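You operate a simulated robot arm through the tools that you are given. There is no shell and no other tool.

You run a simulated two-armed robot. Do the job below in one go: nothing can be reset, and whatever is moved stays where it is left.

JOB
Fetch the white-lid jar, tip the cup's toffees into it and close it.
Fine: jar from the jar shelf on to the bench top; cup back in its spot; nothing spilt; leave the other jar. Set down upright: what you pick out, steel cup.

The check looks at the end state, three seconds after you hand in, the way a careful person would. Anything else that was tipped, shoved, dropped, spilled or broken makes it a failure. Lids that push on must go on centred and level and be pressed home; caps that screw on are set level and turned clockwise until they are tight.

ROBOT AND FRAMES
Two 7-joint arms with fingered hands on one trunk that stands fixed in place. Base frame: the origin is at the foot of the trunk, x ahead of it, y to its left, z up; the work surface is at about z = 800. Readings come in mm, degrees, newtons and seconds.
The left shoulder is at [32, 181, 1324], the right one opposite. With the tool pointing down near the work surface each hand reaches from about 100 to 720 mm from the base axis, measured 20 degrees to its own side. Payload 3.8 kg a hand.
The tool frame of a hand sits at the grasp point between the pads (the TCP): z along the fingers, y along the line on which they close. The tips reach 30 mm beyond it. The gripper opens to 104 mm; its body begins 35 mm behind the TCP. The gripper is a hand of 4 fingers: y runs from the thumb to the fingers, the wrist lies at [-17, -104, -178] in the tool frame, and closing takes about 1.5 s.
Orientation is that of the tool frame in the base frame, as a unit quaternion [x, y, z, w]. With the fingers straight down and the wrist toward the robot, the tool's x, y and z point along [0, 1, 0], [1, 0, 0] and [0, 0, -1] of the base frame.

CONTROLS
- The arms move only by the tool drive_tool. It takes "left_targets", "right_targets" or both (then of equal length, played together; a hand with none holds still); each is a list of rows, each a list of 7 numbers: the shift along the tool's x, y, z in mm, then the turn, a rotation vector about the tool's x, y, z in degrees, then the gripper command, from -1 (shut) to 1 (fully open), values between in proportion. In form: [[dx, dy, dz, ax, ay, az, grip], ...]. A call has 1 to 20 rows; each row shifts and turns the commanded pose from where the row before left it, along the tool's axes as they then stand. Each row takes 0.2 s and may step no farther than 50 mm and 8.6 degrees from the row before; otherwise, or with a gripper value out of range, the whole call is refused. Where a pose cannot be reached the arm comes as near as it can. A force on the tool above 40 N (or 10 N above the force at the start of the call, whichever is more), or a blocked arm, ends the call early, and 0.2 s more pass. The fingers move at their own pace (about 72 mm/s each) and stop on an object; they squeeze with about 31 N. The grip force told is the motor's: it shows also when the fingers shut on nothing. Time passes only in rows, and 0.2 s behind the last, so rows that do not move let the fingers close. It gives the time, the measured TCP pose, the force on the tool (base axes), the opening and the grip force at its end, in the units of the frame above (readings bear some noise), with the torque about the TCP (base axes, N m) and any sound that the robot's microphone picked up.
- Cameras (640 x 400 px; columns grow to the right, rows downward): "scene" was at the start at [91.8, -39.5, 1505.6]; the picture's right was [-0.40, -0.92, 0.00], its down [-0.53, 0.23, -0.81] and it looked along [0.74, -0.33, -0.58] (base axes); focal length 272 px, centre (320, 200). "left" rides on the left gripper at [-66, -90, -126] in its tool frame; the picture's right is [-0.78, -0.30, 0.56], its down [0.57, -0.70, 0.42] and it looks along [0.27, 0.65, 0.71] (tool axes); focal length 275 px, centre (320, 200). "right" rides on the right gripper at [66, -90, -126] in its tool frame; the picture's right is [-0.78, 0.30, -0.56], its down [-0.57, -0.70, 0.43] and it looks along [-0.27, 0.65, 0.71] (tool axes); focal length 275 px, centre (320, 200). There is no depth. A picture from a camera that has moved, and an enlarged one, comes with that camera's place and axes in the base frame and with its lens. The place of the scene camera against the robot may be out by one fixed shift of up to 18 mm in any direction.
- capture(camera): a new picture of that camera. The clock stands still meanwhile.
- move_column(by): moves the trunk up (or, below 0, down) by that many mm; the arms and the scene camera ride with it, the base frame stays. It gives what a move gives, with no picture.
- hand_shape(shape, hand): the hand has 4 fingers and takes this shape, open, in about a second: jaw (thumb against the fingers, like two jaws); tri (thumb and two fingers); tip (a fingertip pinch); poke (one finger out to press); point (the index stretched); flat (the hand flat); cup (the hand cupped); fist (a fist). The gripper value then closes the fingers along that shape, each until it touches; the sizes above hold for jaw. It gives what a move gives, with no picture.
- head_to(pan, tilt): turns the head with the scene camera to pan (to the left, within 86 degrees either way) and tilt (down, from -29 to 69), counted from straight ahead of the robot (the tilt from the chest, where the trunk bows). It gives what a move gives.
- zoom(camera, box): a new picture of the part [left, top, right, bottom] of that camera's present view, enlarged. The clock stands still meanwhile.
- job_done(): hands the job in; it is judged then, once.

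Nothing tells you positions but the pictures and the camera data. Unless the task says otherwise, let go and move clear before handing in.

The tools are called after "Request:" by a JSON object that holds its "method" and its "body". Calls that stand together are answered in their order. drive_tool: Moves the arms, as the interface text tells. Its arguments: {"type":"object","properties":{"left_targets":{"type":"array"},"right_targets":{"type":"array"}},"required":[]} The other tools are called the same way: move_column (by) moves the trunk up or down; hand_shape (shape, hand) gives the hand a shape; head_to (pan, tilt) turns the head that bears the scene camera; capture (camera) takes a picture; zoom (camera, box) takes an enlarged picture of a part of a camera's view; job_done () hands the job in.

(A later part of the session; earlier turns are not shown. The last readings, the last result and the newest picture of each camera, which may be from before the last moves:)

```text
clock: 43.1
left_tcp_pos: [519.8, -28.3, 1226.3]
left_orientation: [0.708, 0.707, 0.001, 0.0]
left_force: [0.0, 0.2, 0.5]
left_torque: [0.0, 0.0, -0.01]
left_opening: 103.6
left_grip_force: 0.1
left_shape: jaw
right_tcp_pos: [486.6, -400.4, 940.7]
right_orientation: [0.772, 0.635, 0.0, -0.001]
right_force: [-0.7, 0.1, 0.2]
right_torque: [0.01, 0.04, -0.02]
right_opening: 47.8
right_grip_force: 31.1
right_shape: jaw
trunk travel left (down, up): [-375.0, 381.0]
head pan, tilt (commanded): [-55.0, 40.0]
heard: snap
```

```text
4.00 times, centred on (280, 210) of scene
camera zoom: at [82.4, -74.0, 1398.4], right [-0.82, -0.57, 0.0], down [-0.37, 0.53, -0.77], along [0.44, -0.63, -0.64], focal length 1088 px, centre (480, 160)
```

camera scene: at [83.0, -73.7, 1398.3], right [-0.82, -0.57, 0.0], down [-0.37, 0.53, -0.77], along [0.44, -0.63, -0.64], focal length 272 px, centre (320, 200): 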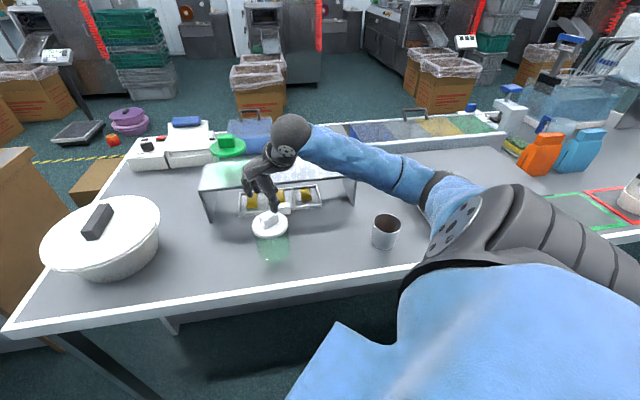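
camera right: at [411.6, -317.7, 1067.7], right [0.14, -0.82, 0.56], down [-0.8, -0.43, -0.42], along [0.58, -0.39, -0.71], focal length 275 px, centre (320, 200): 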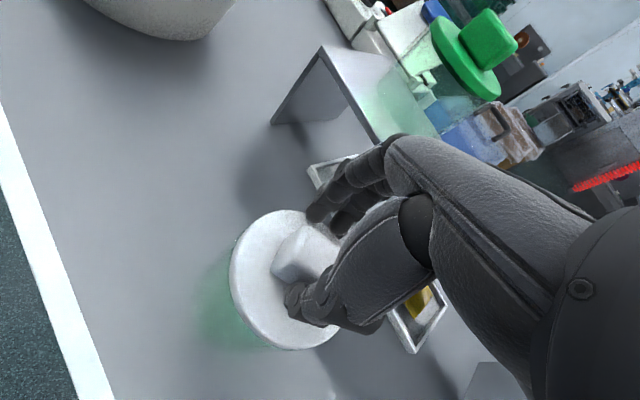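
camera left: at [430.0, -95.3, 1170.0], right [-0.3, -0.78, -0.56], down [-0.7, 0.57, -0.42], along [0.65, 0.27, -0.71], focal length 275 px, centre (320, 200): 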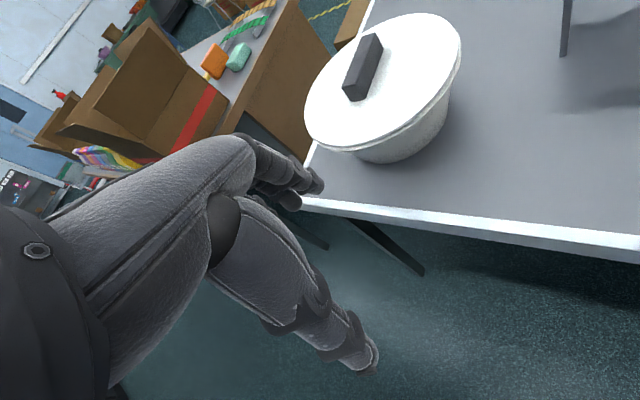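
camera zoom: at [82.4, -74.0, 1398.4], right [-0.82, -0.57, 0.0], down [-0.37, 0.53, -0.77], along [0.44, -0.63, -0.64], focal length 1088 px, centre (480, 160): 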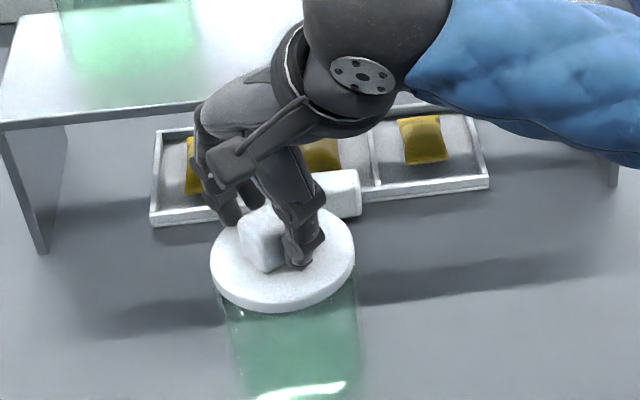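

I heard a snap: the lid is a push-on snap fit and has come free, and the jar stayed put. I lift it higher and look at the lid's underside and the jar mouth.

Request:
{"method": "drive_tool", "body": {"right_targets": [[0, 0, -10, 0, 0, 0, -1], [0, 0, -15, 0, 0, 0, -1], [0, 0, -20, 0, 0, 0, -1], [0, 0, -20, 0, 0, 0, -1], [0, 0, 0, 0, 0, 0, -1]]}}

Request:
{"method": "capture", "body": {"camera": "right"}}

Request:
{"method": "zoom", "body": {"camera": "scene", "box": [210, 130, 350, 270]}}

```text
clock: 44.3
left_tcp_pos: [518.8, -26.6, 1224.5]
left_orientation: [0.707, 0.707, 0.0, 0.0]
left_force: [-0.1, 0.0, 0.0]
left_torque: [0.03, -0.01, 0.01]
left_opening: 103.6
left_grip_force: 0.2
left_shape: jaw
right_tcp_pos: [486.7, -400.6, 1008.1]
right_orientation: [0.772, 0.635, 0.0, 0.0]
right_force: [0.1, -0.6, -0.9]
right_torque: [-0.06, -0.01, 0.0]
right_opening: 48.0
right_grip_force: 30.7
right_shape: jaw
trunk travel left (down, up): [-375.0, 381.0]
head pan, tilt (commanded): [-55.0, 40.0]
```

```text
taken
camera right: at [411.1, -317.9, 1133.6], right [0.14, -0.82, 0.56], down [-0.8, -0.43, -0.42], along [0.58, -0.39, -0.71], focal length 275 px, centre (320, 200)
```

right: 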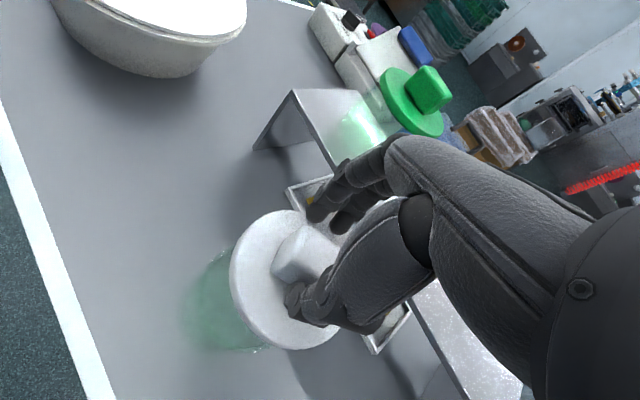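

```text
2.86 times, centred on (280, 200) of scene
camera zoom: at [82.4, -74.2, 1398.4], right [-0.82, -0.57, 0.0], down [-0.37, 0.53, -0.77], along [0.44, -0.63, -0.64], focal length 777 px, centre (434, 200)
```

zoom: 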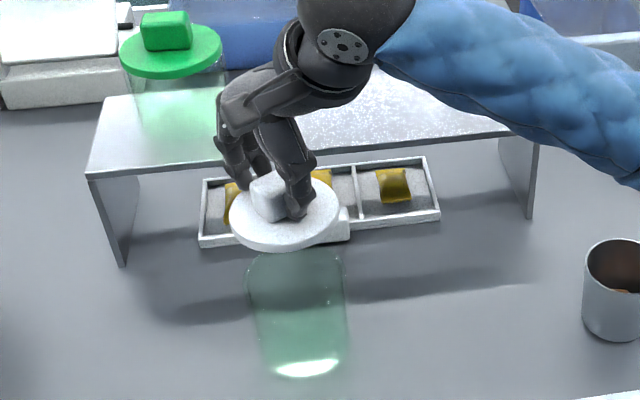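

The lid is held level and the jar's mouth is open. I carry the lid to a free spot near (402, -485) and lower it most of the way.

Request:
{"method": "drive_tool", "body": {"right_targets": [[-25, -16.8, 0, 0, 0, 0, -1], [-25, -16.8, 0, 0, 0, 0, -1], [-25, -16.8, 0, 0, 0, 0, -1], [-25, -16.8, 0, 0, 0, 0, -1], [0, 0, 35, 0, 0, 0, -1], [0, 0, 35, 0, 0, 0, -1], [0, 0, 35, 0, 0, 0, -1], [0, 0, 25, 0, 0, 0, -1], [0, 0, 0, 0, 0, 0, -1]]}}

Request:
{"method": "capture", "body": {"camera": "right"}}

Request:
{"method": "zoom", "body": {"camera": "scene", "box": [220, 130, 420, 280]}}

```text
clock: 46.3
left_tcp_pos: [517.6, -27.6, 1224.9]
left_orientation: [0.707, 0.707, 0.0, 0.0]
left_force: [-0.4, 1.0, -0.7]
left_torque: [-0.01, 0.0, -0.02]
left_opening: 103.5
left_grip_force: 0.2
left_shape: jaw
right_tcp_pos: [401.4, -483.4, 876.9]
right_orientation: [0.772, 0.636, 0.0, 0.0]
right_force: [-0.7, 0.1, -0.7]
right_torque: [0.01, 0.01, 0.02]
right_opening: 47.6
right_grip_force: 31.2
right_shape: jaw
trunk travel left (down, up): [-375.0, 381.0]
head pan, tilt (commanded): [-55.0, 40.0]
```

```text
taken
camera right: at [325.8, -401.5, 1003.3], right [0.14, -0.82, 0.56], down [-0.8, -0.43, -0.42], along [0.58, -0.39, -0.71], focal length 275 px, centre (320, 200)
```

right: 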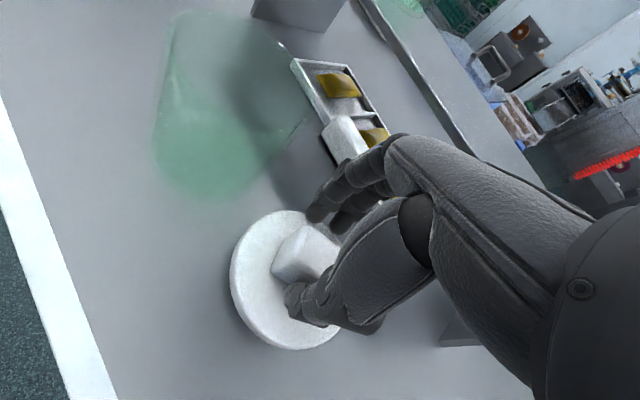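

```text
2.67 times, centred on (320, 205) of scene
camera zoom: at [82.4, -74.0, 1398.4], right [-0.82, -0.57, 0.0], down [-0.37, 0.53, -0.77], along [0.44, -0.63, -0.64], focal length 726 px, centre (320, 187)
```

zoom: 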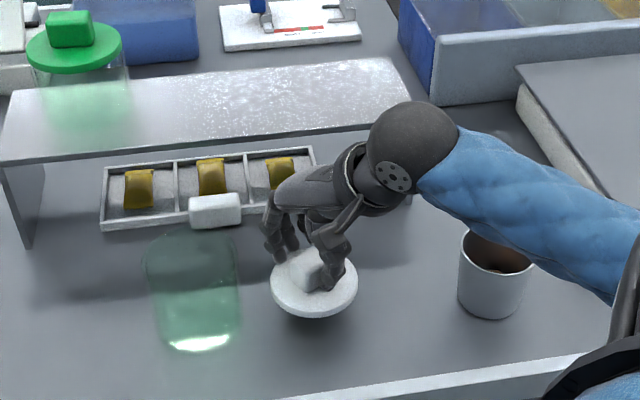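

The lid hovers about 25 mm over the bench. I lower in small steps until it touches.

Request:
{"method": "drive_tool", "body": {"right_targets": [[0, 0, 4, 0, 0, 0, -1], [0, 0, 4, 0, 0, 0, -1], [0, 0, 4, 0, 0, 0, -1], [0, 0, 0, 0, 0, 0, -1]]}}

Request:
{"method": "drive_tool", "body": {"right_targets": [[0, 0, 3, 0, 0, 0, -1], [0, 0, 3, 0, 0, 0, -1], [0, 0, 0, 0, 0, 0, -1]]}}

```text
clock: 47.3
left_tcp_pos: [518.9, -27.9, 1225.4]
left_orientation: [0.707, 0.707, 0.0, 0.0]
left_force: [0.4, 0.2, 0.8]
left_torque: [0.03, -0.01, 0.02]
left_opening: 103.5
left_grip_force: 0.1
left_shape: jaw
right_tcp_pos: [400.2, -483.2, 864.1]
right_orientation: [0.772, 0.635, 0.001, 0.0]
right_force: [0.5, -0.2, -1.0]
right_torque: [0.04, -0.01, 0.0]
right_opening: 35.7
right_grip_force: 30.8
right_shape: jaw
trunk travel left (down, up): [-375.0, 381.0]
head pan, tilt (commanded): [-55.0, 40.0]
```

```text
clock: 48.1
left_tcp_pos: [519.7, -28.2, 1223.7]
left_orientation: [0.707, 0.707, 0.0, 0.0]
left_force: [0.2, 0.1, 0.5]
left_torque: [-0.02, -0.02, -0.01]
left_opening: 103.4
left_grip_force: 0.1
left_shape: jaw
right_tcp_pos: [402.1, -484.8, 858.3]
right_orientation: [0.772, 0.635, -0.001, 0.001]
right_force: [-0.3, -0.6, -0.2]
right_torque: [0.03, 0.05, 0.02]
right_opening: 35.5
right_grip_force: 30.6
right_shape: jaw
trunk travel left (down, up): [-375.0, 381.0]
head pan, tilt (commanded): [-55.0, 40.0]
```

The opening changed from 48 to 36, so the lid may have shifted in the grip. I check.

Request:
{"method": "capture", "body": {"camera": "right"}}

Request:
{"method": "zoom", "body": {"camera": "scene", "box": [260, 170, 380, 260]}}

Request:
{"method": "zoom", "body": {"camera": "right", "box": [200, 170, 420, 370]}}

```text
taken
camera right: at [326.4, -401.8, 984.6], right [0.14, -0.82, 0.56], down [-0.8, -0.43, -0.42], along [0.58, -0.39, -0.71], focal length 275 px, centre (320, 200)
```

right: 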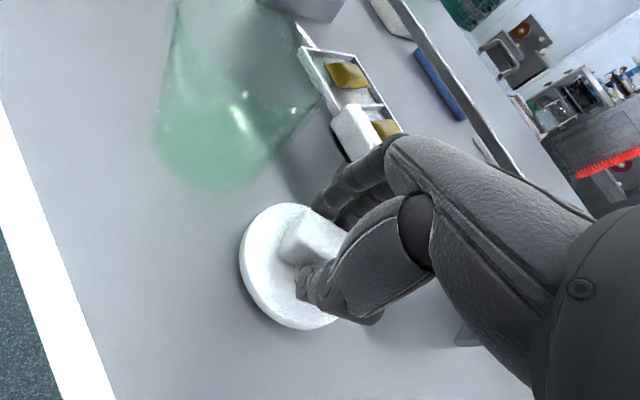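

```text
4.44 times, centred on (320, 215) of scene
camera zoom: at [82.4, -74.1, 1398.4], right [-0.82, -0.57, 0.0], down [-0.37, 0.53, -0.77], along [0.44, -0.63, -0.64], focal length 1209 px, centre (320, 133)
```

zoom: 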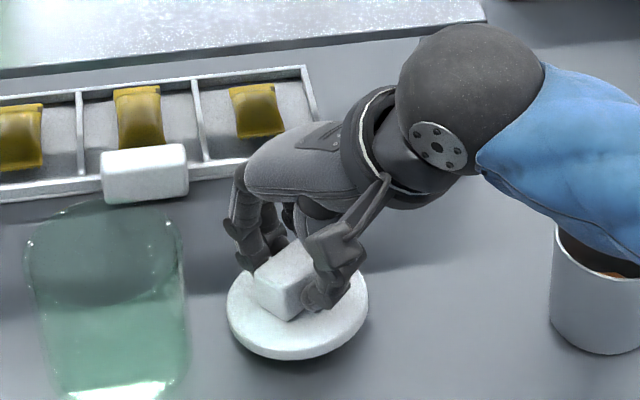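

```text
2.00 times, centred on (310, 270) of right
camera zoom: at [326.4, -401.8, 984.6], right [0.14, -0.82, 0.56], down [-0.8, -0.43, -0.42], along [0.58, -0.39, -0.71], focal length 551 px, centre (340, 60)
```

zoom: 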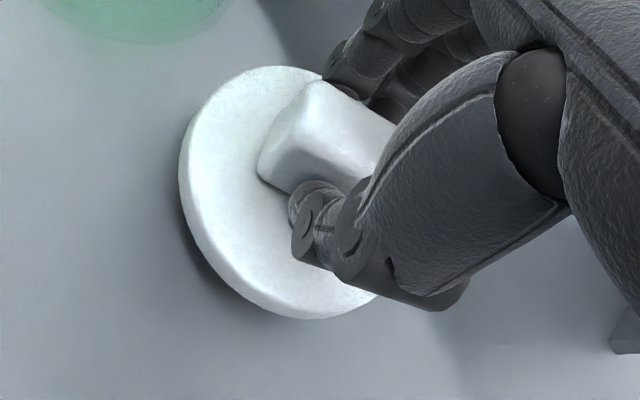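

The lid is resting flat on the bench, the fingers having slid up the knob as it touched. I open and lift away.

Request:
{"method": "drive_tool", "body": {"right_targets": [[0, 0, 0, 0, 0, 0, -0.3], [0, 0, 0, 0, 0, 0, 0], [0, 0, 0, 0, 0, 0, 0.3], [0, 0, 0, 0, 0, 0, 0.3], [0, 0, -20, 0, 0, 0, 0.3], [0, 0, -40, 0, 0, 0, 0.5]]}}

Request:
{"method": "capture", "body": {"camera": "right"}}

Request:
{"method": "zoom", "body": {"camera": "scene", "box": [220, 170, 420, 280]}}

```text
clock: 49.5
left_tcp_pos: [519.8, -28.1, 1225.4]
left_orientation: [0.707, 0.707, 0.0, 0.0]
left_force: [-1.0, 0.6, 0.2]
left_torque: [-0.01, -0.01, -0.04]
left_opening: 103.6
left_grip_force: 0.0
left_shape: jaw
right_tcp_pos: [402.0, -485.1, 919.4]
right_orientation: [0.772, 0.635, 0.0, 0.0]
right_force: [0.6, 0.1, -0.9]
right_torque: [-0.02, -0.02, 0.0]
right_opening: 77.8
right_grip_force: 0.1
right_shape: jaw
trunk travel left (down, up): [-375.0, 381.0]
head pan, tilt (commanded): [-55.0, 40.0]
```

```text
taken
camera right: at [326.6, -402.8, 1045.5], right [0.14, -0.82, 0.56], down [-0.8, -0.43, -0.42], along [0.59, -0.39, -0.71], focal length 275 px, centre (320, 200)
```

right: 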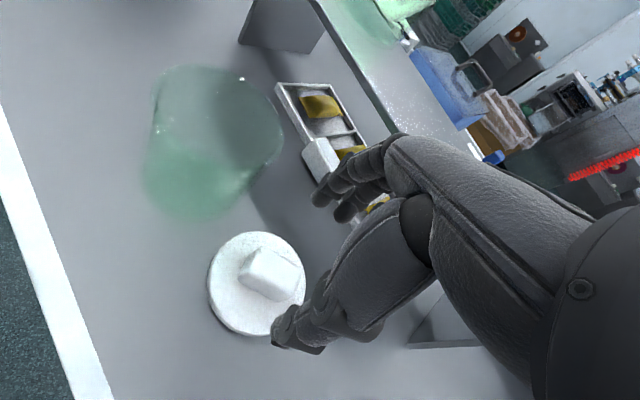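

```text
3.20 times, centred on (320, 225) of scene
camera zoom: at [82.3, -73.9, 1398.4], right [-0.82, -0.57, 0.0], down [-0.37, 0.53, -0.77], along [0.44, -0.63, -0.64], focal length 871 px, centre (320, 120)
```

zoom: 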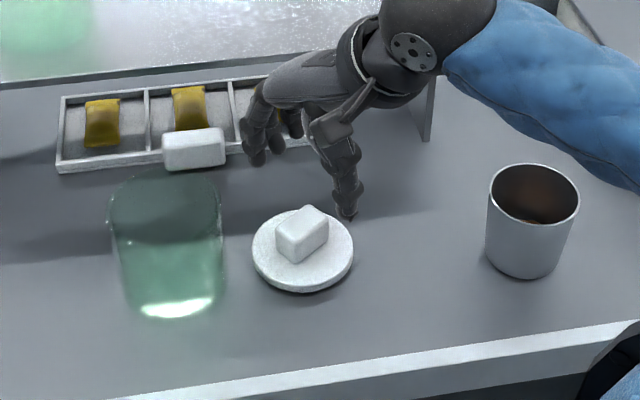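

The lid lies flat on the bench at about (400, -482). Before taking the cup, I rehearse the pouring wrist motion in free air above the bench to see how far past vertical the hand can turn.

Request:
{"method": "drive_tool", "body": {"right_targets": [[0, 0, -40, 0, 0, 0, 1], [0, 0, -40, 0, 0, 0, 1], [35, 30, -20, 0, 0, 0, 1], [25, 30, 0, 0, 0, 0, 1], [0, 0, 0, 0, -8, 0, 1], [0, 0, 0, 0, -8, 0, 1], [0, 0, 0, 0, -8, 0, 1], [0, 0, 0, 0, -8, 0, 1], [0, 0, 0, 0, -8, 0, 1], [0, 0, 0, 0, 0, 0, 1]]}}

Request:
{"method": "capture", "body": {"camera": "scene"}}

```text
refused: row 3 steps farther than a row can; nothing moved
```

```text
taken
camera scene: at [82.3, -73.9, 1398.4], right [-0.82, -0.57, 0.0], down [-0.37, 0.53, -0.77], along [0.44, -0.63, -0.64], focal length 272 px, centre (320, 200)
```

scene: 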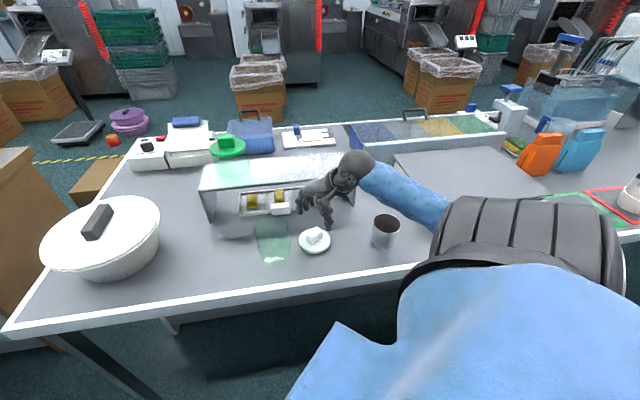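

One row was too long a step, so nothing moved. I repeat the rehearsal with shorter steps.

Request:
{"method": "drive_tool", "body": {"right_targets": [[0, 0, -40, 0, 0, 0, 1], [0, 0, -40, 0, 0, 0, 1], [25, 30, -10, 0, 0, 0, 1], [25, 30, 0, 0, 0, 0, 1], [0, 0, 0, 0, -8, 0, 1], [0, 0, 0, 0, -8, 0, 1], [0, 0, 0, 0, -8, 0, 1], [0, 0, 0, 0, -8, 0, 1], [0, 0, 0, 0, -8, 0, 1], [0, 0, 0, 0, 0, 0, 1]]}}

Request:
{"method": "capture", "body": {"camera": "scene"}}

```text
clock: 51.7
left_tcp_pos: [519.4, -28.0, 1225.2]
left_orientation: [0.707, 0.707, 0.0, 0.0]
left_force: [-1.1, 0.8, 0.2]
left_torque: [0.01, -0.01, -0.01]
left_opening: 103.5
left_grip_force: 0.0
left_shape: jaw
right_tcp_pos: [469.5, -446.7, 1008.8]
right_orientation: [0.726, 0.596, -0.264, 0.218]
right_force: [-0.4, -0.7, -0.2]
right_torque: [0.0, 0.0, -0.01]
right_opening: 104.0
right_grip_force: 0.0
right_shape: jaw
trunk travel left (down, up): [-375.0, 381.0]
head pan, tilt (commanded): [-55.0, 40.0]
```

```text
taken
camera scene: at [82.2, -74.2, 1398.4], right [-0.82, -0.57, 0.0], down [-0.37, 0.53, -0.77], along [0.44, -0.63, -0.64], focal length 272 px, centre (320, 200)
```

scene: 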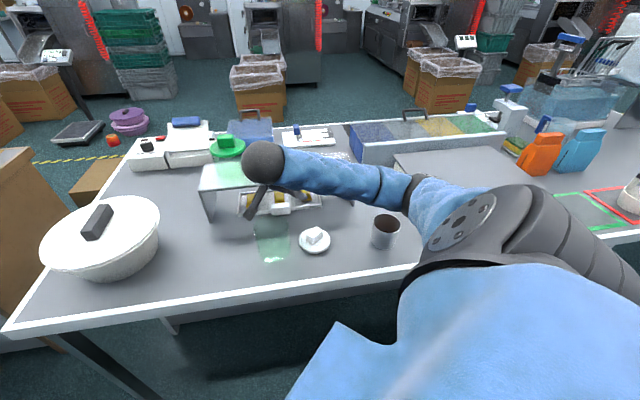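

The hand turned 40° past vertical without trouble. I try 16° more.

Request:
{"method": "drive_tool", "body": {"right_targets": [[0, 0, 0, 0, -8, 0, 1], [0, 0, 0, 0, -8, 0, 1], [0, 0, 0, 0, 0, 0, 1]]}}

```text
clock: 52.5
left_tcp_pos: [519.2, -27.9, 1225.8]
left_orientation: [0.707, 0.707, 0.0, 0.0]
left_force: [0.5, -0.3, 0.0]
left_torque: [0.0, 0.03, 0.0]
left_opening: 103.7
left_grip_force: 0.0
left_shape: jaw
right_tcp_pos: [469.9, -446.1, 1008.4]
right_orientation: [0.681, 0.562, -0.362, 0.299]
right_force: [0.5, 0.0, -0.9]
right_torque: [-0.02, -0.01, 0.01]
right_opening: 104.0
right_grip_force: 0.1
right_shape: jaw
trunk travel left (down, up): [-375.0, 381.0]
head pan, tilt (commanded): [-55.0, 40.0]
```

The hand can turn at least 56° past vertical, so tipping the cup to about 120–130° is possible. I turn back to top-down and move right, clear of jar and lid.

Request:
{"method": "drive_tool", "body": {"right_targets": [[0, 0, 0, 0, 8, 0, 1], [0, 0, 0, 0, 8, 0, 1], [0, 0, 0, 0, 8, 0, 1], [0, 0, 0, 0, 8, 0, 1], [0, 0, 0, 0, 8, 0, 1], [0, 0, 0, 0, 8, 0, 1], [0, 0, 0, 0, 8, 0, 1], [-36.4, -23.4, 0, 0, 0, 0, 1], [-36.4, -23.4, 0, 0, 0, 0, 1], [-36.4, -23.4, 0, 0, 0, 0, 1]]}}

Request:
{"method": "drive_tool", "body": {"right_targets": [[0, 0, 0, -3.673, 4.462, 5.244, 1], [0, 0, 0, -3.673, 4.462, 5.244, 1], [0, 0, 0, -3.673, 4.462, 5.244, 1], [0, 0, 0, -3.673, 4.462, 5.244, 1], [0, 0, 0, -3.673, 4.462, 5.244, 1], [0, 0, 0, -3.673, 4.462, 5.244, 1], [0, 0, 0, -3.673, 4.462, 5.244, 1], [0, 0, 0, -3.673, 4.462, 5.244, 1], [0, 0, 0, -3.673, 4.462, 5.244, 1], [0, 0, 0, -3.673, 4.462, 5.244, 1], [0, 0, 0, -3.673, 4.462, 5.244, 1], [0, 0, 0, -3.673, 4.462, 5.244, 1], [0, 0, 0, -3.673, 4.462, 5.244, 1]]}}

Request:
{"method": "capture", "body": {"camera": "scene"}}

Request:
{"method": "capture", "body": {"camera": "right"}}

```text
clock: 54.7
left_tcp_pos: [518.9, -27.9, 1224.0]
left_orientation: [0.707, 0.707, 0.0, 0.0]
left_force: [-0.4, 0.5, 0.2]
left_torque: [-0.01, -0.02, -0.02]
left_opening: 103.6
left_grip_force: 0.0
left_shape: jaw
right_tcp_pos: [379.1, -541.7, 1009.4]
right_orientation: [0.772, 0.635, 0.0, 0.001]
right_force: [0.6, -0.6, 0.1]
right_torque: [0.02, -0.03, 0.02]
right_opening: 103.7
right_grip_force: 0.1
right_shape: jaw
trunk travel left (down, up): [-375.0, 381.0]
head pan, tilt (commanded): [-55.0, 40.0]
```

```text
clock: 57.5
left_tcp_pos: [519.5, -29.3, 1224.4]
left_orientation: [0.708, 0.707, -0.001, 0.001]
left_force: [0.0, 0.6, -0.5]
left_torque: [0.02, 0.0, -0.04]
left_opening: 103.6
left_grip_force: 0.0
left_shape: jaw
right_tcp_pos: [378.3, -550.3, 1019.2]
right_orientation: [0.822, 0.014, 0.569, 0.019]
right_force: [-0.4, -0.6, 0.4]
right_torque: [0.01, 0.02, -0.03]
right_opening: 103.8
right_grip_force: 0.1
right_shape: jaw
trunk travel left (down, up): [-375.0, 381.0]
head pan, tilt (commanded): [-55.0, 40.0]
```

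```text
taken
camera scene: at [82.4, -74.3, 1398.4], right [-0.82, -0.57, 0.0], down [-0.37, 0.53, -0.77], along [0.44, -0.63, -0.64], focal length 272 px, centre (320, 200)
```

scene: 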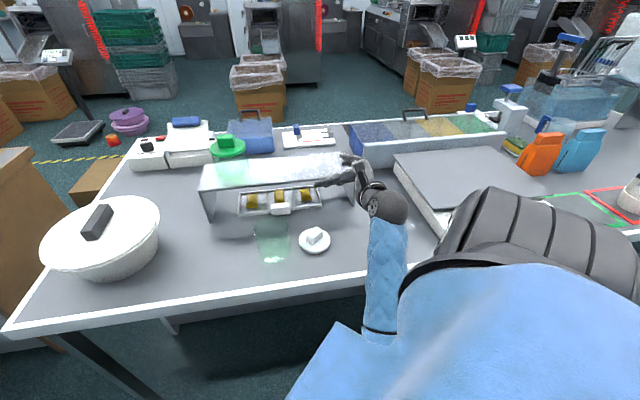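

```text
taken
camera right: at [284.6, -455.2, 1121.2], right [-0.79, -0.32, -0.52], down [0.19, 0.67, -0.72], along [0.58, -0.67, -0.47], focal length 275 px, centre (320, 200)
```

right: 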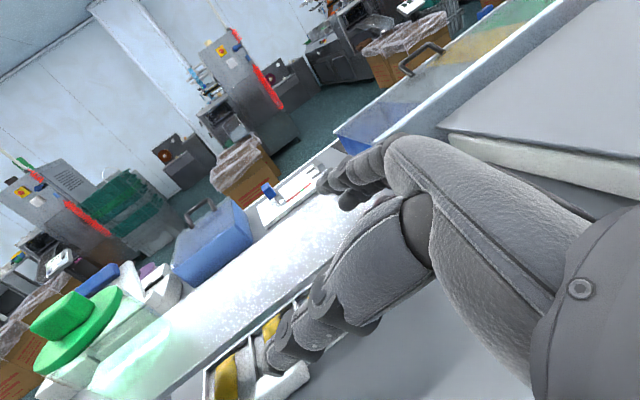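

The hand is in the side attitude again (about 20° tilt). I lower the trunk 50 and draw the hand back behind the cup, passing well above it, to see the cup with the hand camera.

Request:
{"method": "move_column", "body": {"by": -50}}

Request:
{"method": "drive_tool", "body": {"right_targets": [[-12, 5.6, -35.3, 0, 0, 0, 1], [-12, 5.6, -35.3, 0, 0, 0, 1], [-12, 5.6, -35.3, 0, 0, 0, 1], [-12, 5.6, -35.3, 0, 0, 0, 1], [-12, 5.6, -35.3, 0, 0, 0, 1], [-12, 5.6, -35.3, 0, 0, 0, 1], [-12, 5.6, -35.3, 0, 0, 0, 1]]}}

Request:
{"method": "capture", "body": {"camera": "right"}}

Request:
{"method": "capture", "body": {"camera": "scene"}}

```text
clock: 58.4
left_tcp_pos: [518.6, -27.0, 1174.7]
left_orientation: [0.707, 0.707, 0.0, 0.0]
left_force: [0.1, -0.6, 0.9]
left_torque: [0.02, 0.02, 0.01]
left_opening: 103.5
left_grip_force: 0.1
left_shape: jaw
right_tcp_pos: [378.8, -548.9, 969.0]
right_orientation: [0.821, 0.015, 0.571, 0.018]
right_force: [0.0, -0.1, 0.0]
right_torque: [0.01, -0.01, 0.0]
right_opening: 103.8
right_grip_force: 0.0
right_shape: jaw
trunk travel left (down, up): [-325.0, 431.0]
head pan, tilt (commanded): [-55.0, 40.0]
```

```text
clock: 60.0
left_tcp_pos: [518.4, -27.9, 1174.5]
left_orientation: [0.707, 0.708, 0.0, 0.0]
left_force: [-0.3, 0.5, 0.9]
left_torque: [0.01, 0.04, 0.0]
left_opening: 103.7
left_grip_force: 0.1
left_shape: jaw
right_tcp_pos: [119.6, -580.7, 962.0]
right_orientation: [0.82, -0.001, 0.573, 0.0]
right_force: [0.3, -0.1, 0.1]
right_torque: [0.0, 0.01, 0.02]
right_opening: 103.7
right_grip_force: 0.1
right_shape: jaw
trunk travel left (down, up): [-325.0, 431.0]
head pan, tilt (commanded): [-55.0, 40.0]
```

```text
taken
camera right: at [25.0, -490.9, 1068.5], right [-0.79, -0.3, -0.54], down [0.2, 0.7, -0.68], along [0.58, -0.65, -0.49], focal length 275 px, centre (320, 200)
```

right: 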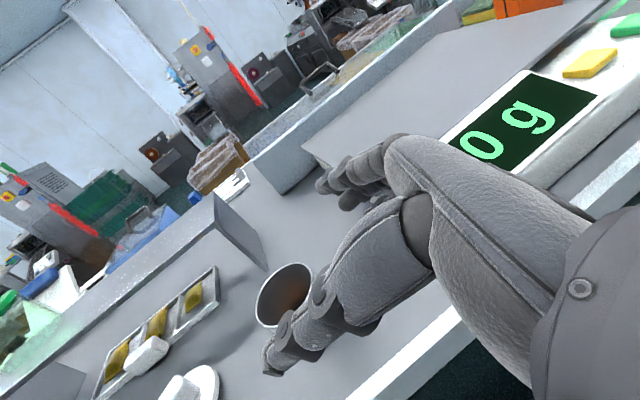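

```text
taken
camera scene: at [97.9, -73.9, 1347.9], right [-0.82, -0.57, 0.0], down [-0.37, 0.53, -0.77], along [0.44, -0.63, -0.64], focal length 272 px, centre (320, 200)
```

scene: 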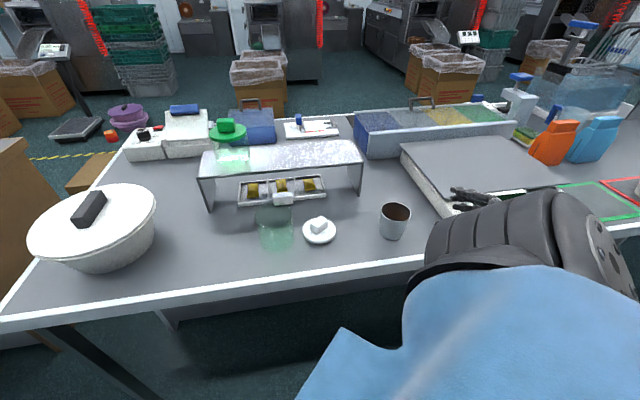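

The cup is visible just above the thumb. I zoom in on it to fix its position.

Request:
{"method": "zoom", "body": {"camera": "right", "box": [230, 240, 358, 340]}}

Request:
{"method": "zoom", "body": {"camera": "scene", "box": [340, 180, 440, 255]}}

```text
4.00 times, centred on (294, 290) of right
camera zoom: at [25.0, -490.9, 1068.5], right [-0.79, -0.3, -0.54], down [0.2, 0.7, -0.68], along [0.58, -0.65, -0.49], focal length 1101 px, centre (424, -160)
```

zoom: 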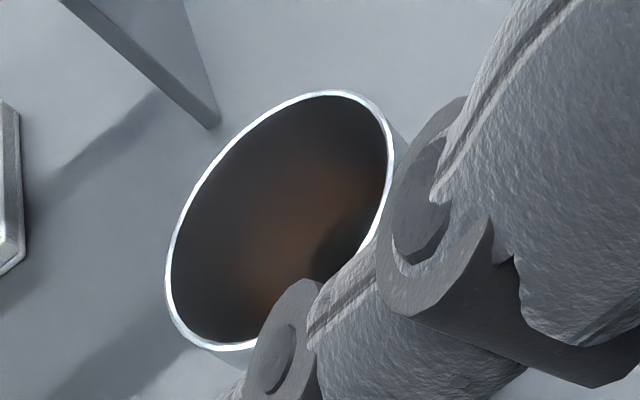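

```text
5.33 times, centred on (390, 218) of scene
camera zoom: at [97.9, -73.9, 1347.9], right [-0.82, -0.57, 0.0], down [-0.37, 0.53, -0.77], along [0.44, -0.63, -0.64], focal length 1451 px, centre (-53, 107)
```

zoom: 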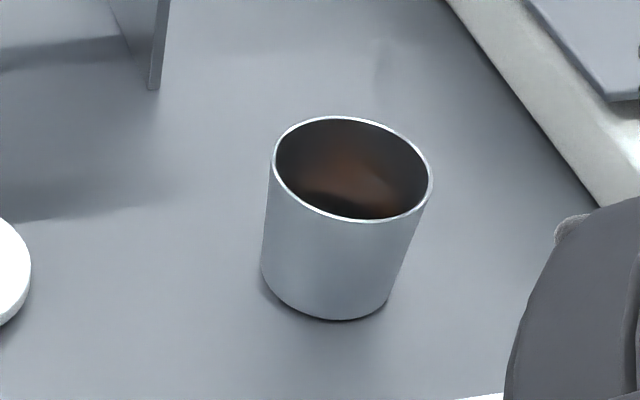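

The cup comes out at about (241, -597) with the rim near z 877 and about 77 wide. I flatten the hand tilt a bit and move to a point just behind it, then check alignment before descending.

Request:
{"method": "drive_tool", "body": {"right_targets": [[0, 0, 0, 0, 8.5, 0, 1], [0, 8, 29, 0, 0, 0, 1], [0, 8, 29, 0, 0, 0, 1], [-20, 0, 4.1, 0, 0, 0, 1], [0, 0, 0, 0, 0, 0, 1]]}}

Request:
{"method": "capture", "body": {"camera": "right"}}

Request:
{"method": "zoom", "body": {"camera": "scene", "box": [340, 160, 500, 260]}}

```text
clock: 61.2
left_tcp_pos: [518.4, -27.7, 1174.1]
left_orientation: [0.707, 0.708, -0.001, 0.0]
left_force: [0.4, 0.2, 0.1]
left_torque: [-0.02, 0.03, 0.01]
left_opening: 103.9
left_grip_force: 0.0
left_shape: jaw
right_tcp_pos: [176.3, -595.2, 933.4]
right_orientation: [0.775, 0.0, 0.632, 0.0]
right_force: [0.7, 1.2, 0.8]
right_torque: [0.02, 0.0, 0.01]
right_opening: 103.8
right_grip_force: 0.1
right_shape: jaw
trunk travel left (down, up): [-325.0, 431.0]
head pan, tilt (commanded): [-55.0, 40.0]
```

```text
taken
camera right: at [67.1, -506.3, 1023.6], right [-0.7, -0.3, -0.65], down [0.3, 0.7, -0.65], along [0.65, -0.65, -0.4], focal length 275 px, centre (320, 200)
```

right: 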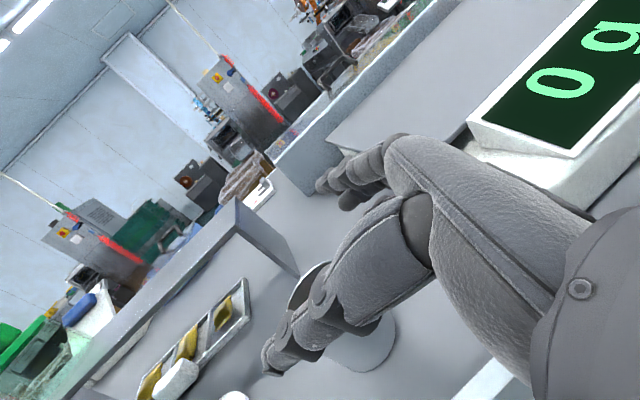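

```text
4.00 times, centred on (420, 210) of scene
camera zoom: at [98.3, -74.1, 1347.8], right [-0.82, -0.57, 0.0], down [-0.37, 0.53, -0.77], along [0.44, -0.63, -0.64], focal length 1088 px, centre (-80, 160)
```

zoom: 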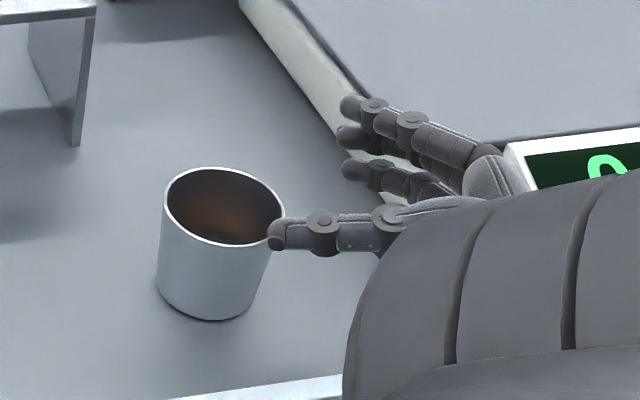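

The scale stands to the right, so I yaw the hand 15° to the right for more clearance, re-centre behind the cup, and descend most of the way.

Request:
{"method": "drive_tool", "body": {"right_targets": [[0, 0, 0, -7.35, 0, 1.51, 1], [0, 0, 0, -7.35, 0, 1.51, 1], [0, -14.8, 1.2, 0, 0, 0, 1], [-19.9, 0, 4.1, 0, 0, 0, 1], [-19.9, 0, 4.1, 0, 0, 0, 1], [0, 0, 0, 0, 0, 0, 1]]}}

Request:
{"method": "capture", "body": {"camera": "right"}}

Request:
{"method": "zoom", "body": {"camera": "scene", "box": [340, 160, 500, 260]}}

```text
clock: 62.0
left_tcp_pos: [519.3, -27.3, 1174.1]
left_orientation: [0.708, 0.707, 0.0, 0.0]
left_force: [0.5, 0.7, 0.1]
left_torque: [-0.02, -0.03, -0.02]
left_opening: 103.7
left_grip_force: 0.1
left_shape: jaw
right_tcp_pos: [204.5, -610.6, 984.9]
right_orientation: [0.772, -0.014, 0.625, 0.115]
right_force: [-0.1, -0.1, -0.3]
right_torque: [-0.01, 0.04, 0.02]
right_opening: 103.8
right_grip_force: 0.0
right_shape: jaw
trunk travel left (down, up): [-325.0, 431.0]
head pan, tilt (commanded): [-55.0, 40.0]
stopped in row 3 (right hand): the arm was blocked; the commanded pose is now the measured one
```

```text
taken
camera right: at [113.8, -489.9, 1058.6], right [-0.75, -0.27, -0.6], down [0.4, 0.53, -0.75], along [0.52, -0.8, -0.29], focal length 275 px, centre (320, 200)
```

right: 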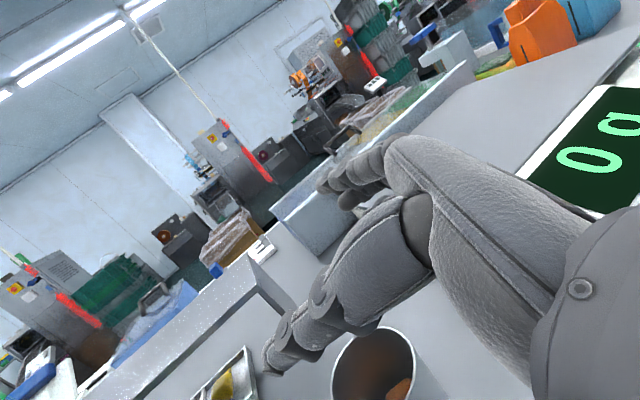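

```text
4.00 times, centred on (420, 210) of scene
camera zoom: at [98.5, -73.6, 1347.8], right [-0.82, -0.57, 0.0], down [-0.37, 0.53, -0.77], along [0.44, -0.63, -0.64], focal length 1088 px, centre (-80, 160)
```

zoom: 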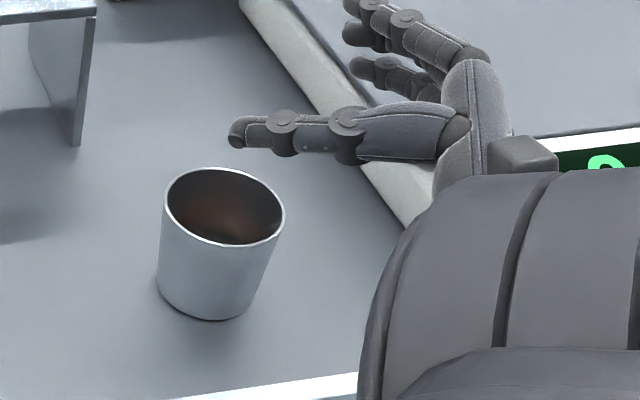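

The arm was blocked by something and the hand ended up higher at (205, -611, 985). The cup is untouched. I look down along the arm to see what it met.

Request:
{"method": "head_to", "body": {"pan": -75, "tilt": 62}}

Request:
{"method": "capture", "body": {"camera": "scene"}}

Request:
{"method": "capture", "body": {"camera": "left"}}

```text
clock: 62.8
left_tcp_pos: [519.1, -26.4, 1175.0]
left_orientation: [0.707, 0.707, 0.0, 0.0]
left_force: [0.6, -0.9, 0.3]
left_torque: [0.01, -0.02, -0.02]
left_opening: 103.7
left_grip_force: 0.1
left_shape: jaw
right_tcp_pos: [204.5, -610.3, 983.5]
right_orientation: [0.772, -0.014, 0.625, 0.114]
right_force: [0.2, -0.3, -0.5]
right_torque: [-0.04, -0.01, -0.03]
right_opening: 104.0
right_grip_force: 0.2
right_shape: jaw
trunk travel left (down, up): [-325.0, 431.0]
head pan, tilt (commanded): [-75.0, 62.0]
```

```text
taken
camera scene: at [66.2, -66.5, 1318.8], right [-0.97, -0.26, 0.0], down [-0.23, 0.85, -0.47], along [0.12, -0.45, -0.88], focal length 272 px, centre (320, 200)
```

scene: 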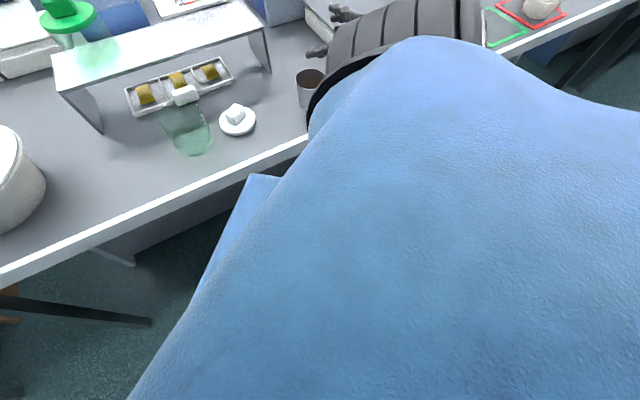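

```text
taken
camera left: at [429.3, -94.7, 1300.6], right [-0.3, -0.78, -0.56], down [-0.7, 0.57, -0.42], along [0.65, 0.26, -0.71], focal length 275 px, centre (320, 200)
```

left: 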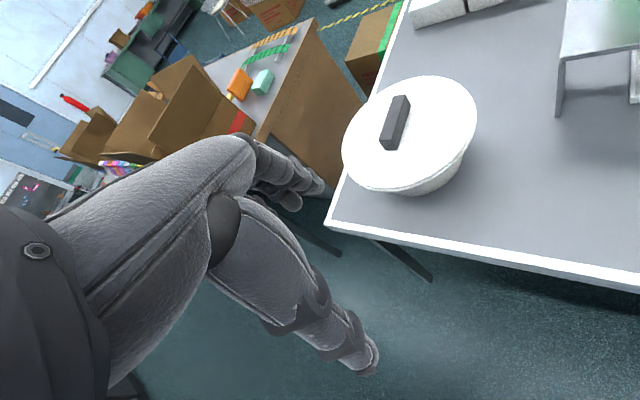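

The elbow has swung inward in front of the chest in this posture. I raise the hand and turn back to top-down, where the elbow was outside, and then choose a better way round.

Request:
{"method": "drive_tool", "body": {"right_targets": [[20, 0, 0, 0, 0, 0, 1], [20, 0, 0, 0, 0, 0, 1], [0, 0, 0, 4.99, -4.2, -5.15, 1], [0, 0, 0, 4.99, -4.2, -5.15, 1], [0, 0, 0, 4.99, -4.2, -5.15, 1], [0, 0, 0, 4.99, -4.2, -5.15, 1], [0, 0, 0, 4.99, -4.2, -5.15, 1], [0, 0, 0, 4.99, -4.2, -5.15, 1], [0, 0, 0, 4.99, -4.2, -5.15, 1], [0, 0, 0, 4.99, -4.2, -5.15, 1], [0, 0, 0, 4.99, -4.2, -5.15, 1], [0, 0, 0, 4.99, -4.2, -5.15, 1], [0, 0, 0, 4.99, -4.2, -5.15, 1], [0, 0, 0, 4.99, -4.2, -5.15, 1], [0, 0, 0, 4.99, -4.2, -5.15, 1]]}}

Request:
{"method": "head_to", "body": {"pan": -60, "tilt": 45}}

Request:
{"method": "capture", "body": {"camera": "scene"}}

Request:
{"method": "capture", "body": {"camera": "right"}}

```text
clock: 66.0
left_tcp_pos: [519.6, -28.4, 1174.5]
left_orientation: [0.706, 0.708, 0.001, -0.001]
left_force: [1.3, -0.6, 0.9]
left_torque: [0.02, 0.02, 0.0]
left_opening: 103.8
left_grip_force: 0.0
left_shape: jaw
right_tcp_pos: [212.8, -606.2, 1021.4]
right_orientation: [0.773, 0.635, 0.002, -0.002]
right_force: [0.9, 0.5, -0.2]
right_torque: [0.01, 0.02, -0.02]
right_opening: 103.9
right_grip_force: 0.1
right_shape: jaw
trunk travel left (down, up): [-325.0, 431.0]
head pan, tilt (commanded): [-75.0, 62.0]
```

```text
clock: 66.8
left_tcp_pos: [517.8, -28.2, 1175.6]
left_orientation: [0.707, 0.707, 0.0, 0.0]
left_force: [-0.1, 0.1, 0.9]
left_torque: [0.0, -0.01, -0.01]
left_opening: 103.6
left_grip_force: 0.1
left_shape: jaw
right_tcp_pos: [211.6, -605.5, 1021.2]
right_orientation: [0.773, 0.635, 0.003, -0.001]
right_force: [0.2, 0.5, 0.2]
right_torque: [0.0, 0.04, 0.01]
right_opening: 103.8
right_grip_force: 0.1
right_shape: jaw
trunk travel left (down, up): [-325.0, 431.0]
head pan, tilt (commanded): [-60.0, 45.0]
```

```text
taken
camera scene: at [90.2, -74.9, 1340.5], right [-0.87, -0.5, 0.0], down [-0.35, 0.61, -0.71], along [0.35, -0.61, -0.71], focal length 272 px, centre (320, 200)
```

scene: 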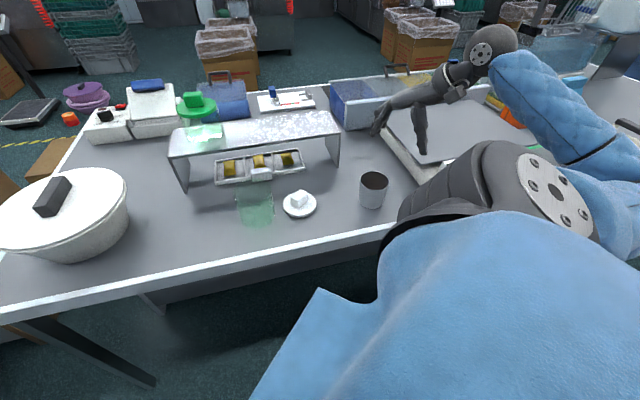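

```text
taken
camera right: at [137.6, -524.0, 1148.1], right [0.14, -0.82, 0.55], down [-0.8, -0.42, -0.43], along [0.59, -0.38, -0.71], focal length 275 px, centre (320, 200)
```

right: 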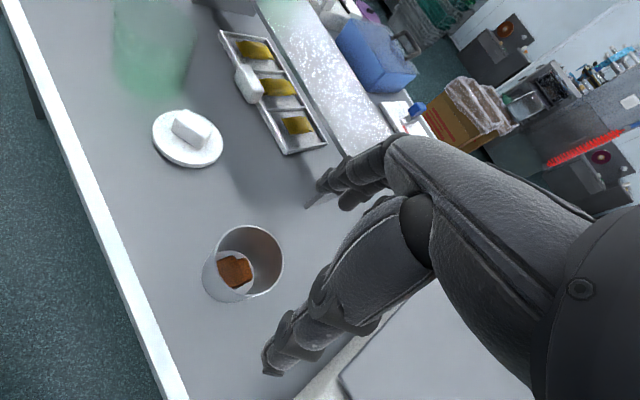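

The elbow is outside again and the hand camera sees the cup and its toffees fully. I zoom to measure it.

Request:
{"method": "zoom", "body": {"camera": "right", "box": [185, 215, 305, 315]}}

Request:
{"method": "zoom", "body": {"camera": "right", "box": [90, 0, 250, 180]}}

```text
4.00 times, centred on (245, 265) of right
camera zoom: at [137.6, -524.0, 1148.1], right [0.14, -0.82, 0.55], down [-0.8, -0.42, -0.43], along [0.59, -0.38, -0.71], focal length 1101 px, centre (620, -60)
```

zoom: 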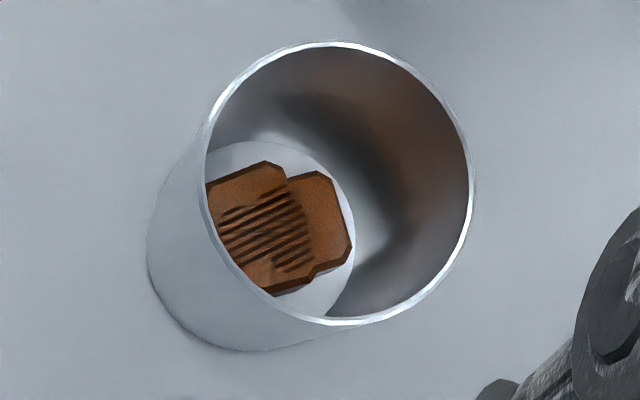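

```text
2.22 times, centred on (170, 90) of right
camera zoom: at [137.6, -524.0, 1148.1], right [0.14, -0.82, 0.55], down [-0.8, -0.42, -0.43], along [0.59, -0.38, -0.71], focal length 612 px, centre (653, 444)
```

zoom: 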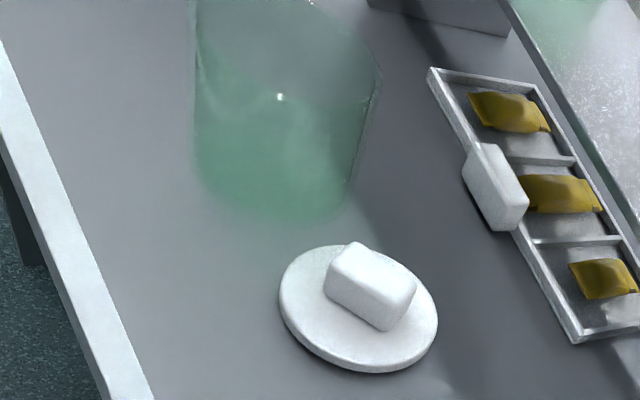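

The cup axis is about (246, -603) and the rim at z 875; a few toffees lie at its bottom. The most natural approach is straight in over the bench front edge (yaw -45°), so I move outward a little and begin turning to that attitude in two stages, watching the elbow.

Request:
{"method": "drive_tool", "body": {"right_targets": [[-3.5, 40.8, 0, 0, 0, 0, 1], [-3.5, 40.8, 0, 0, 0, 0, 1], [-3.5, 40.8, 0, 0, 0, 0, 1], [0, 0, 0, -4.616, 2.467, 6.592, 1], [0, 0, 0, -4.616, 2.467, 6.592, 1], [0, 0, 0, -4.616, 2.467, 6.592, 1], [0, 0, 0, -4.616, 2.467, 6.592, 1], [0, 0, 0, -4.616, 2.467, 6.592, 1], [0, 0, 0, -4.616, 2.467, 6.592, 1], [0, 0, 0, -4.616, 2.467, 6.592, 1], [0, 0, 0, -4.616, 2.467, 6.592, 1]]}}

Request:
{"method": "capture", "body": {"camera": "scene"}}

```text
clock: 69.2
left_tcp_pos: [520.2, -28.0, 1174.4]
left_orientation: [0.707, 0.708, 0.001, 0.0]
left_force: [0.0, -0.2, -0.1]
left_torque: [0.01, -0.01, -0.03]
left_opening: 103.8
left_grip_force: 0.1
left_shape: jaw
right_tcp_pos: [330.5, -639.6, 1022.0]
right_orientation: [0.919, 0.19, 0.321, 0.131]
right_force: [0.8, -0.9, -0.2]
right_torque: [0.0, -0.01, -0.01]
right_opening: 103.6
right_grip_force: 0.1
right_shape: jaw
trunk travel left (down, up): [-325.0, 431.0]
head pan, tilt (commanded): [-60.0, 45.0]
```

```text
taken
camera scene: at [90.6, -74.6, 1340.5], right [-0.87, -0.5, 0.0], down [-0.35, 0.61, -0.71], along [0.35, -0.61, -0.71], focal length 272 px, centre (320, 200)
```

scene: 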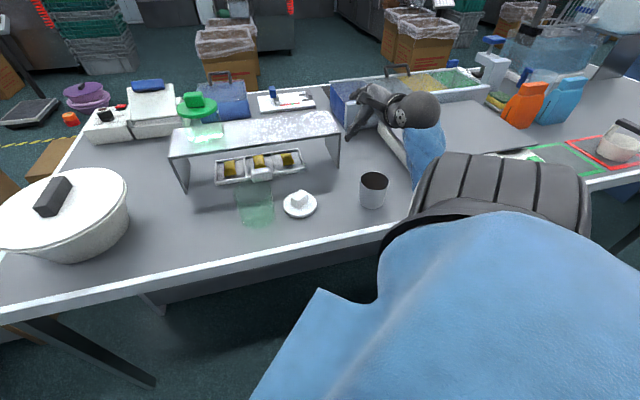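

Tracking well so far; I finish the turn.

Request:
{"method": "drive_tool", "body": {"right_targets": [[0, 0, 0, -4.616, 2.467, 6.592, 1], [0, 0, 0, -4.616, 2.467, 6.592, 1], [0, 0, 0, -4.616, 2.467, 6.592, 1], [0, 0, 0, -4.616, 2.467, 6.592, 1], [0, 0, 0, -4.616, 2.467, 6.592, 1], [0, 0, 0, -4.616, 2.467, 6.592, 1], [0, 0, 0, -4.616, 2.467, 6.592, 1], [0, 0, 0, -4.616, 2.467, 6.592, 1]]}}

Request:
{"method": "capture", "body": {"camera": "scene"}}

Request:
{"method": "capture", "body": {"camera": "right"}}

```text
clock: 71.0
left_tcp_pos: [518.2, -28.2, 1174.8]
left_orientation: [0.707, 0.707, 0.0, 0.001]
left_force: [0.1, 0.6, -1.4]
left_torque: [0.0, -0.01, 0.0]
left_opening: 103.7
left_grip_force: 0.1
left_shape: jaw
right_tcp_pos: [331.3, -639.4, 1020.6]
right_orientation: [0.757, -0.316, 0.53, 0.217]
right_force: [-0.3, 0.1, 1.1]
right_torque: [-0.01, -0.04, 0.04]
right_opening: 103.9
right_grip_force: 0.0
right_shape: jaw
trunk travel left (down, up): [-325.0, 431.0]
head pan, tilt (commanded): [-60.0, 45.0]
```

```text
taken
camera scene: at [90.7, -74.4, 1340.5], right [-0.87, -0.5, 0.0], down [-0.35, 0.61, -0.71], along [0.35, -0.61, -0.71], focal length 272 px, centre (320, 200)
```

scene: 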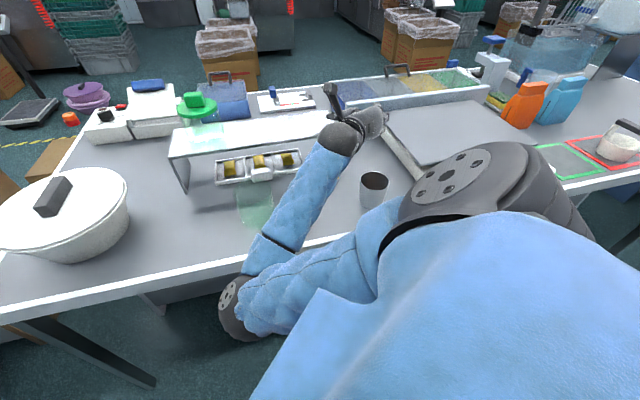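

```text
taken
camera right: at [327.5, -508.2, 1127.4], right [-0.76, 0.35, -0.54], down [0.64, 0.35, -0.68], along [-0.05, -0.87, -0.5], focal length 275 px, centre (320, 200)
```

right: 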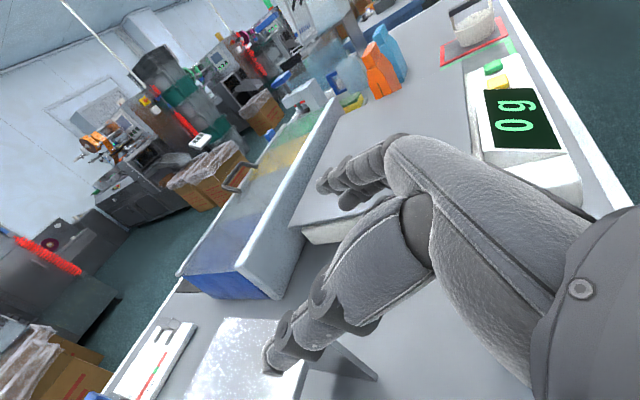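

In this attitude the elbow goes inward but the arm moves freely, with hand and forearm in line. I rehearse a different pour here in free air: rolling the hand about the forearm line, which would tip the cup to the left.

Request:
{"method": "drive_tool", "body": {"right_targets": [[0, 0, 0, -0.64, -4, -6.88, 1], [0, 0, 0, -0.64, -4, -6.88, 1], [0, 0, 0, -0.64, -4, -6.88, 1], [0, 0, 0, -0.64, -4, -6.88, 1], [0, 0, 0, -0.64, -4, -6.88, 1], [0, 0, 0, -0.64, -4, -6.88, 1], [0, 0, 0, -0.64, -4, -6.88, 1], [0, 0, 0, -0.64, -4, -6.88, 1], [0, 0, 0, -0.64, -4, -6.88, 1], [0, 0, 0, -0.64, -4, -6.88, 1], [0, 0, 0, -0.64, -4, -6.88, 1], [0, 0, 0, -0.64, -4, -6.88, 1], [0, 0, 0, -0.64, -4, -6.88, 1], [0, 0, 0, -0.64, -4, -6.88, 1]]}}

Request:
{"method": "capture", "body": {"camera": "scene"}}

```text
clock: 74.0
left_tcp_pos: [518.1, -28.1, 1174.7]
left_orientation: [0.707, 0.707, 0.0, 0.0]
left_force: [0.4, 0.0, -0.4]
left_torque: [0.0, -0.01, 0.0]
left_opening: 103.7
left_grip_force: 0.1
left_shape: jaw
right_tcp_pos: [330.5, -640.0, 1023.1]
right_orientation: [0.854, 0.238, -0.193, 0.421]
right_force: [-0.2, -0.3, -0.7]
right_torque: [0.01, 0.01, -0.04]
right_opening: 103.9
right_grip_force: 0.0
right_shape: jaw
trunk travel left (down, up): [-325.0, 431.0]
head pan, tilt (commanded): [-60.0, 45.0]
```

```text
taken
camera scene: at [90.2, -74.9, 1340.5], right [-0.87, -0.5, 0.0], down [-0.35, 0.61, -0.71], along [0.35, -0.61, -0.71], focal length 272 px, centre (320, 200)
```

scene: 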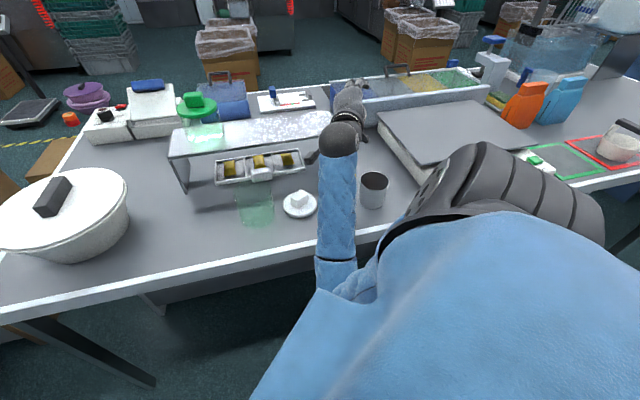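

The roll reached 112° freely, tipping a cup to about 108°. I test 24° more.

Request:
{"method": "drive_tool", "body": {"right_targets": [[0, 0, 0, -0.64, -4, -6.88, 1], [0, 0, 0, -0.64, -4, -6.88, 1], [0, 0, 0, -0.64, -4, -6.88, 1], [0, 0, 0, 0, 0, 0, 1]]}}

Request:
{"method": "capture", "body": {"camera": "scene"}}

```text
clock: 75.0
left_tcp_pos: [518.4, -28.8, 1175.4]
left_orientation: [0.707, 0.707, 0.0, -0.001]
left_force: [-0.5, -1.1, -0.1]
left_torque: [0.02, 0.01, 0.02]
left_opening: 103.8
left_grip_force: 0.0
left_shape: jaw
right_tcp_pos: [330.6, -639.1, 1021.5]
right_orientation: [0.766, 0.345, -0.348, 0.415]
right_force: [0.6, -0.1, 1.4]
right_torque: [0.01, 0.04, -0.02]
right_opening: 104.0
right_grip_force: 0.1
right_shape: jaw
trunk travel left (down, up): [-325.0, 431.0]
head pan, tilt (commanded): [-60.0, 45.0]
```

```text
taken
camera scene: at [90.4, -74.7, 1340.5], right [-0.87, -0.5, 0.0], down [-0.35, 0.61, -0.71], along [0.35, -0.61, -0.71], focal length 272 px, centre (320, 200)
```

scene: 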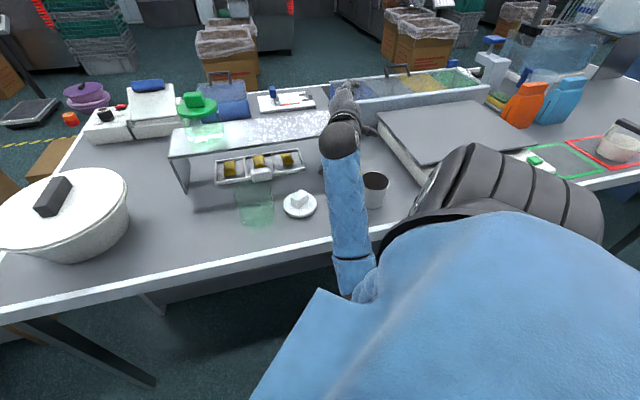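

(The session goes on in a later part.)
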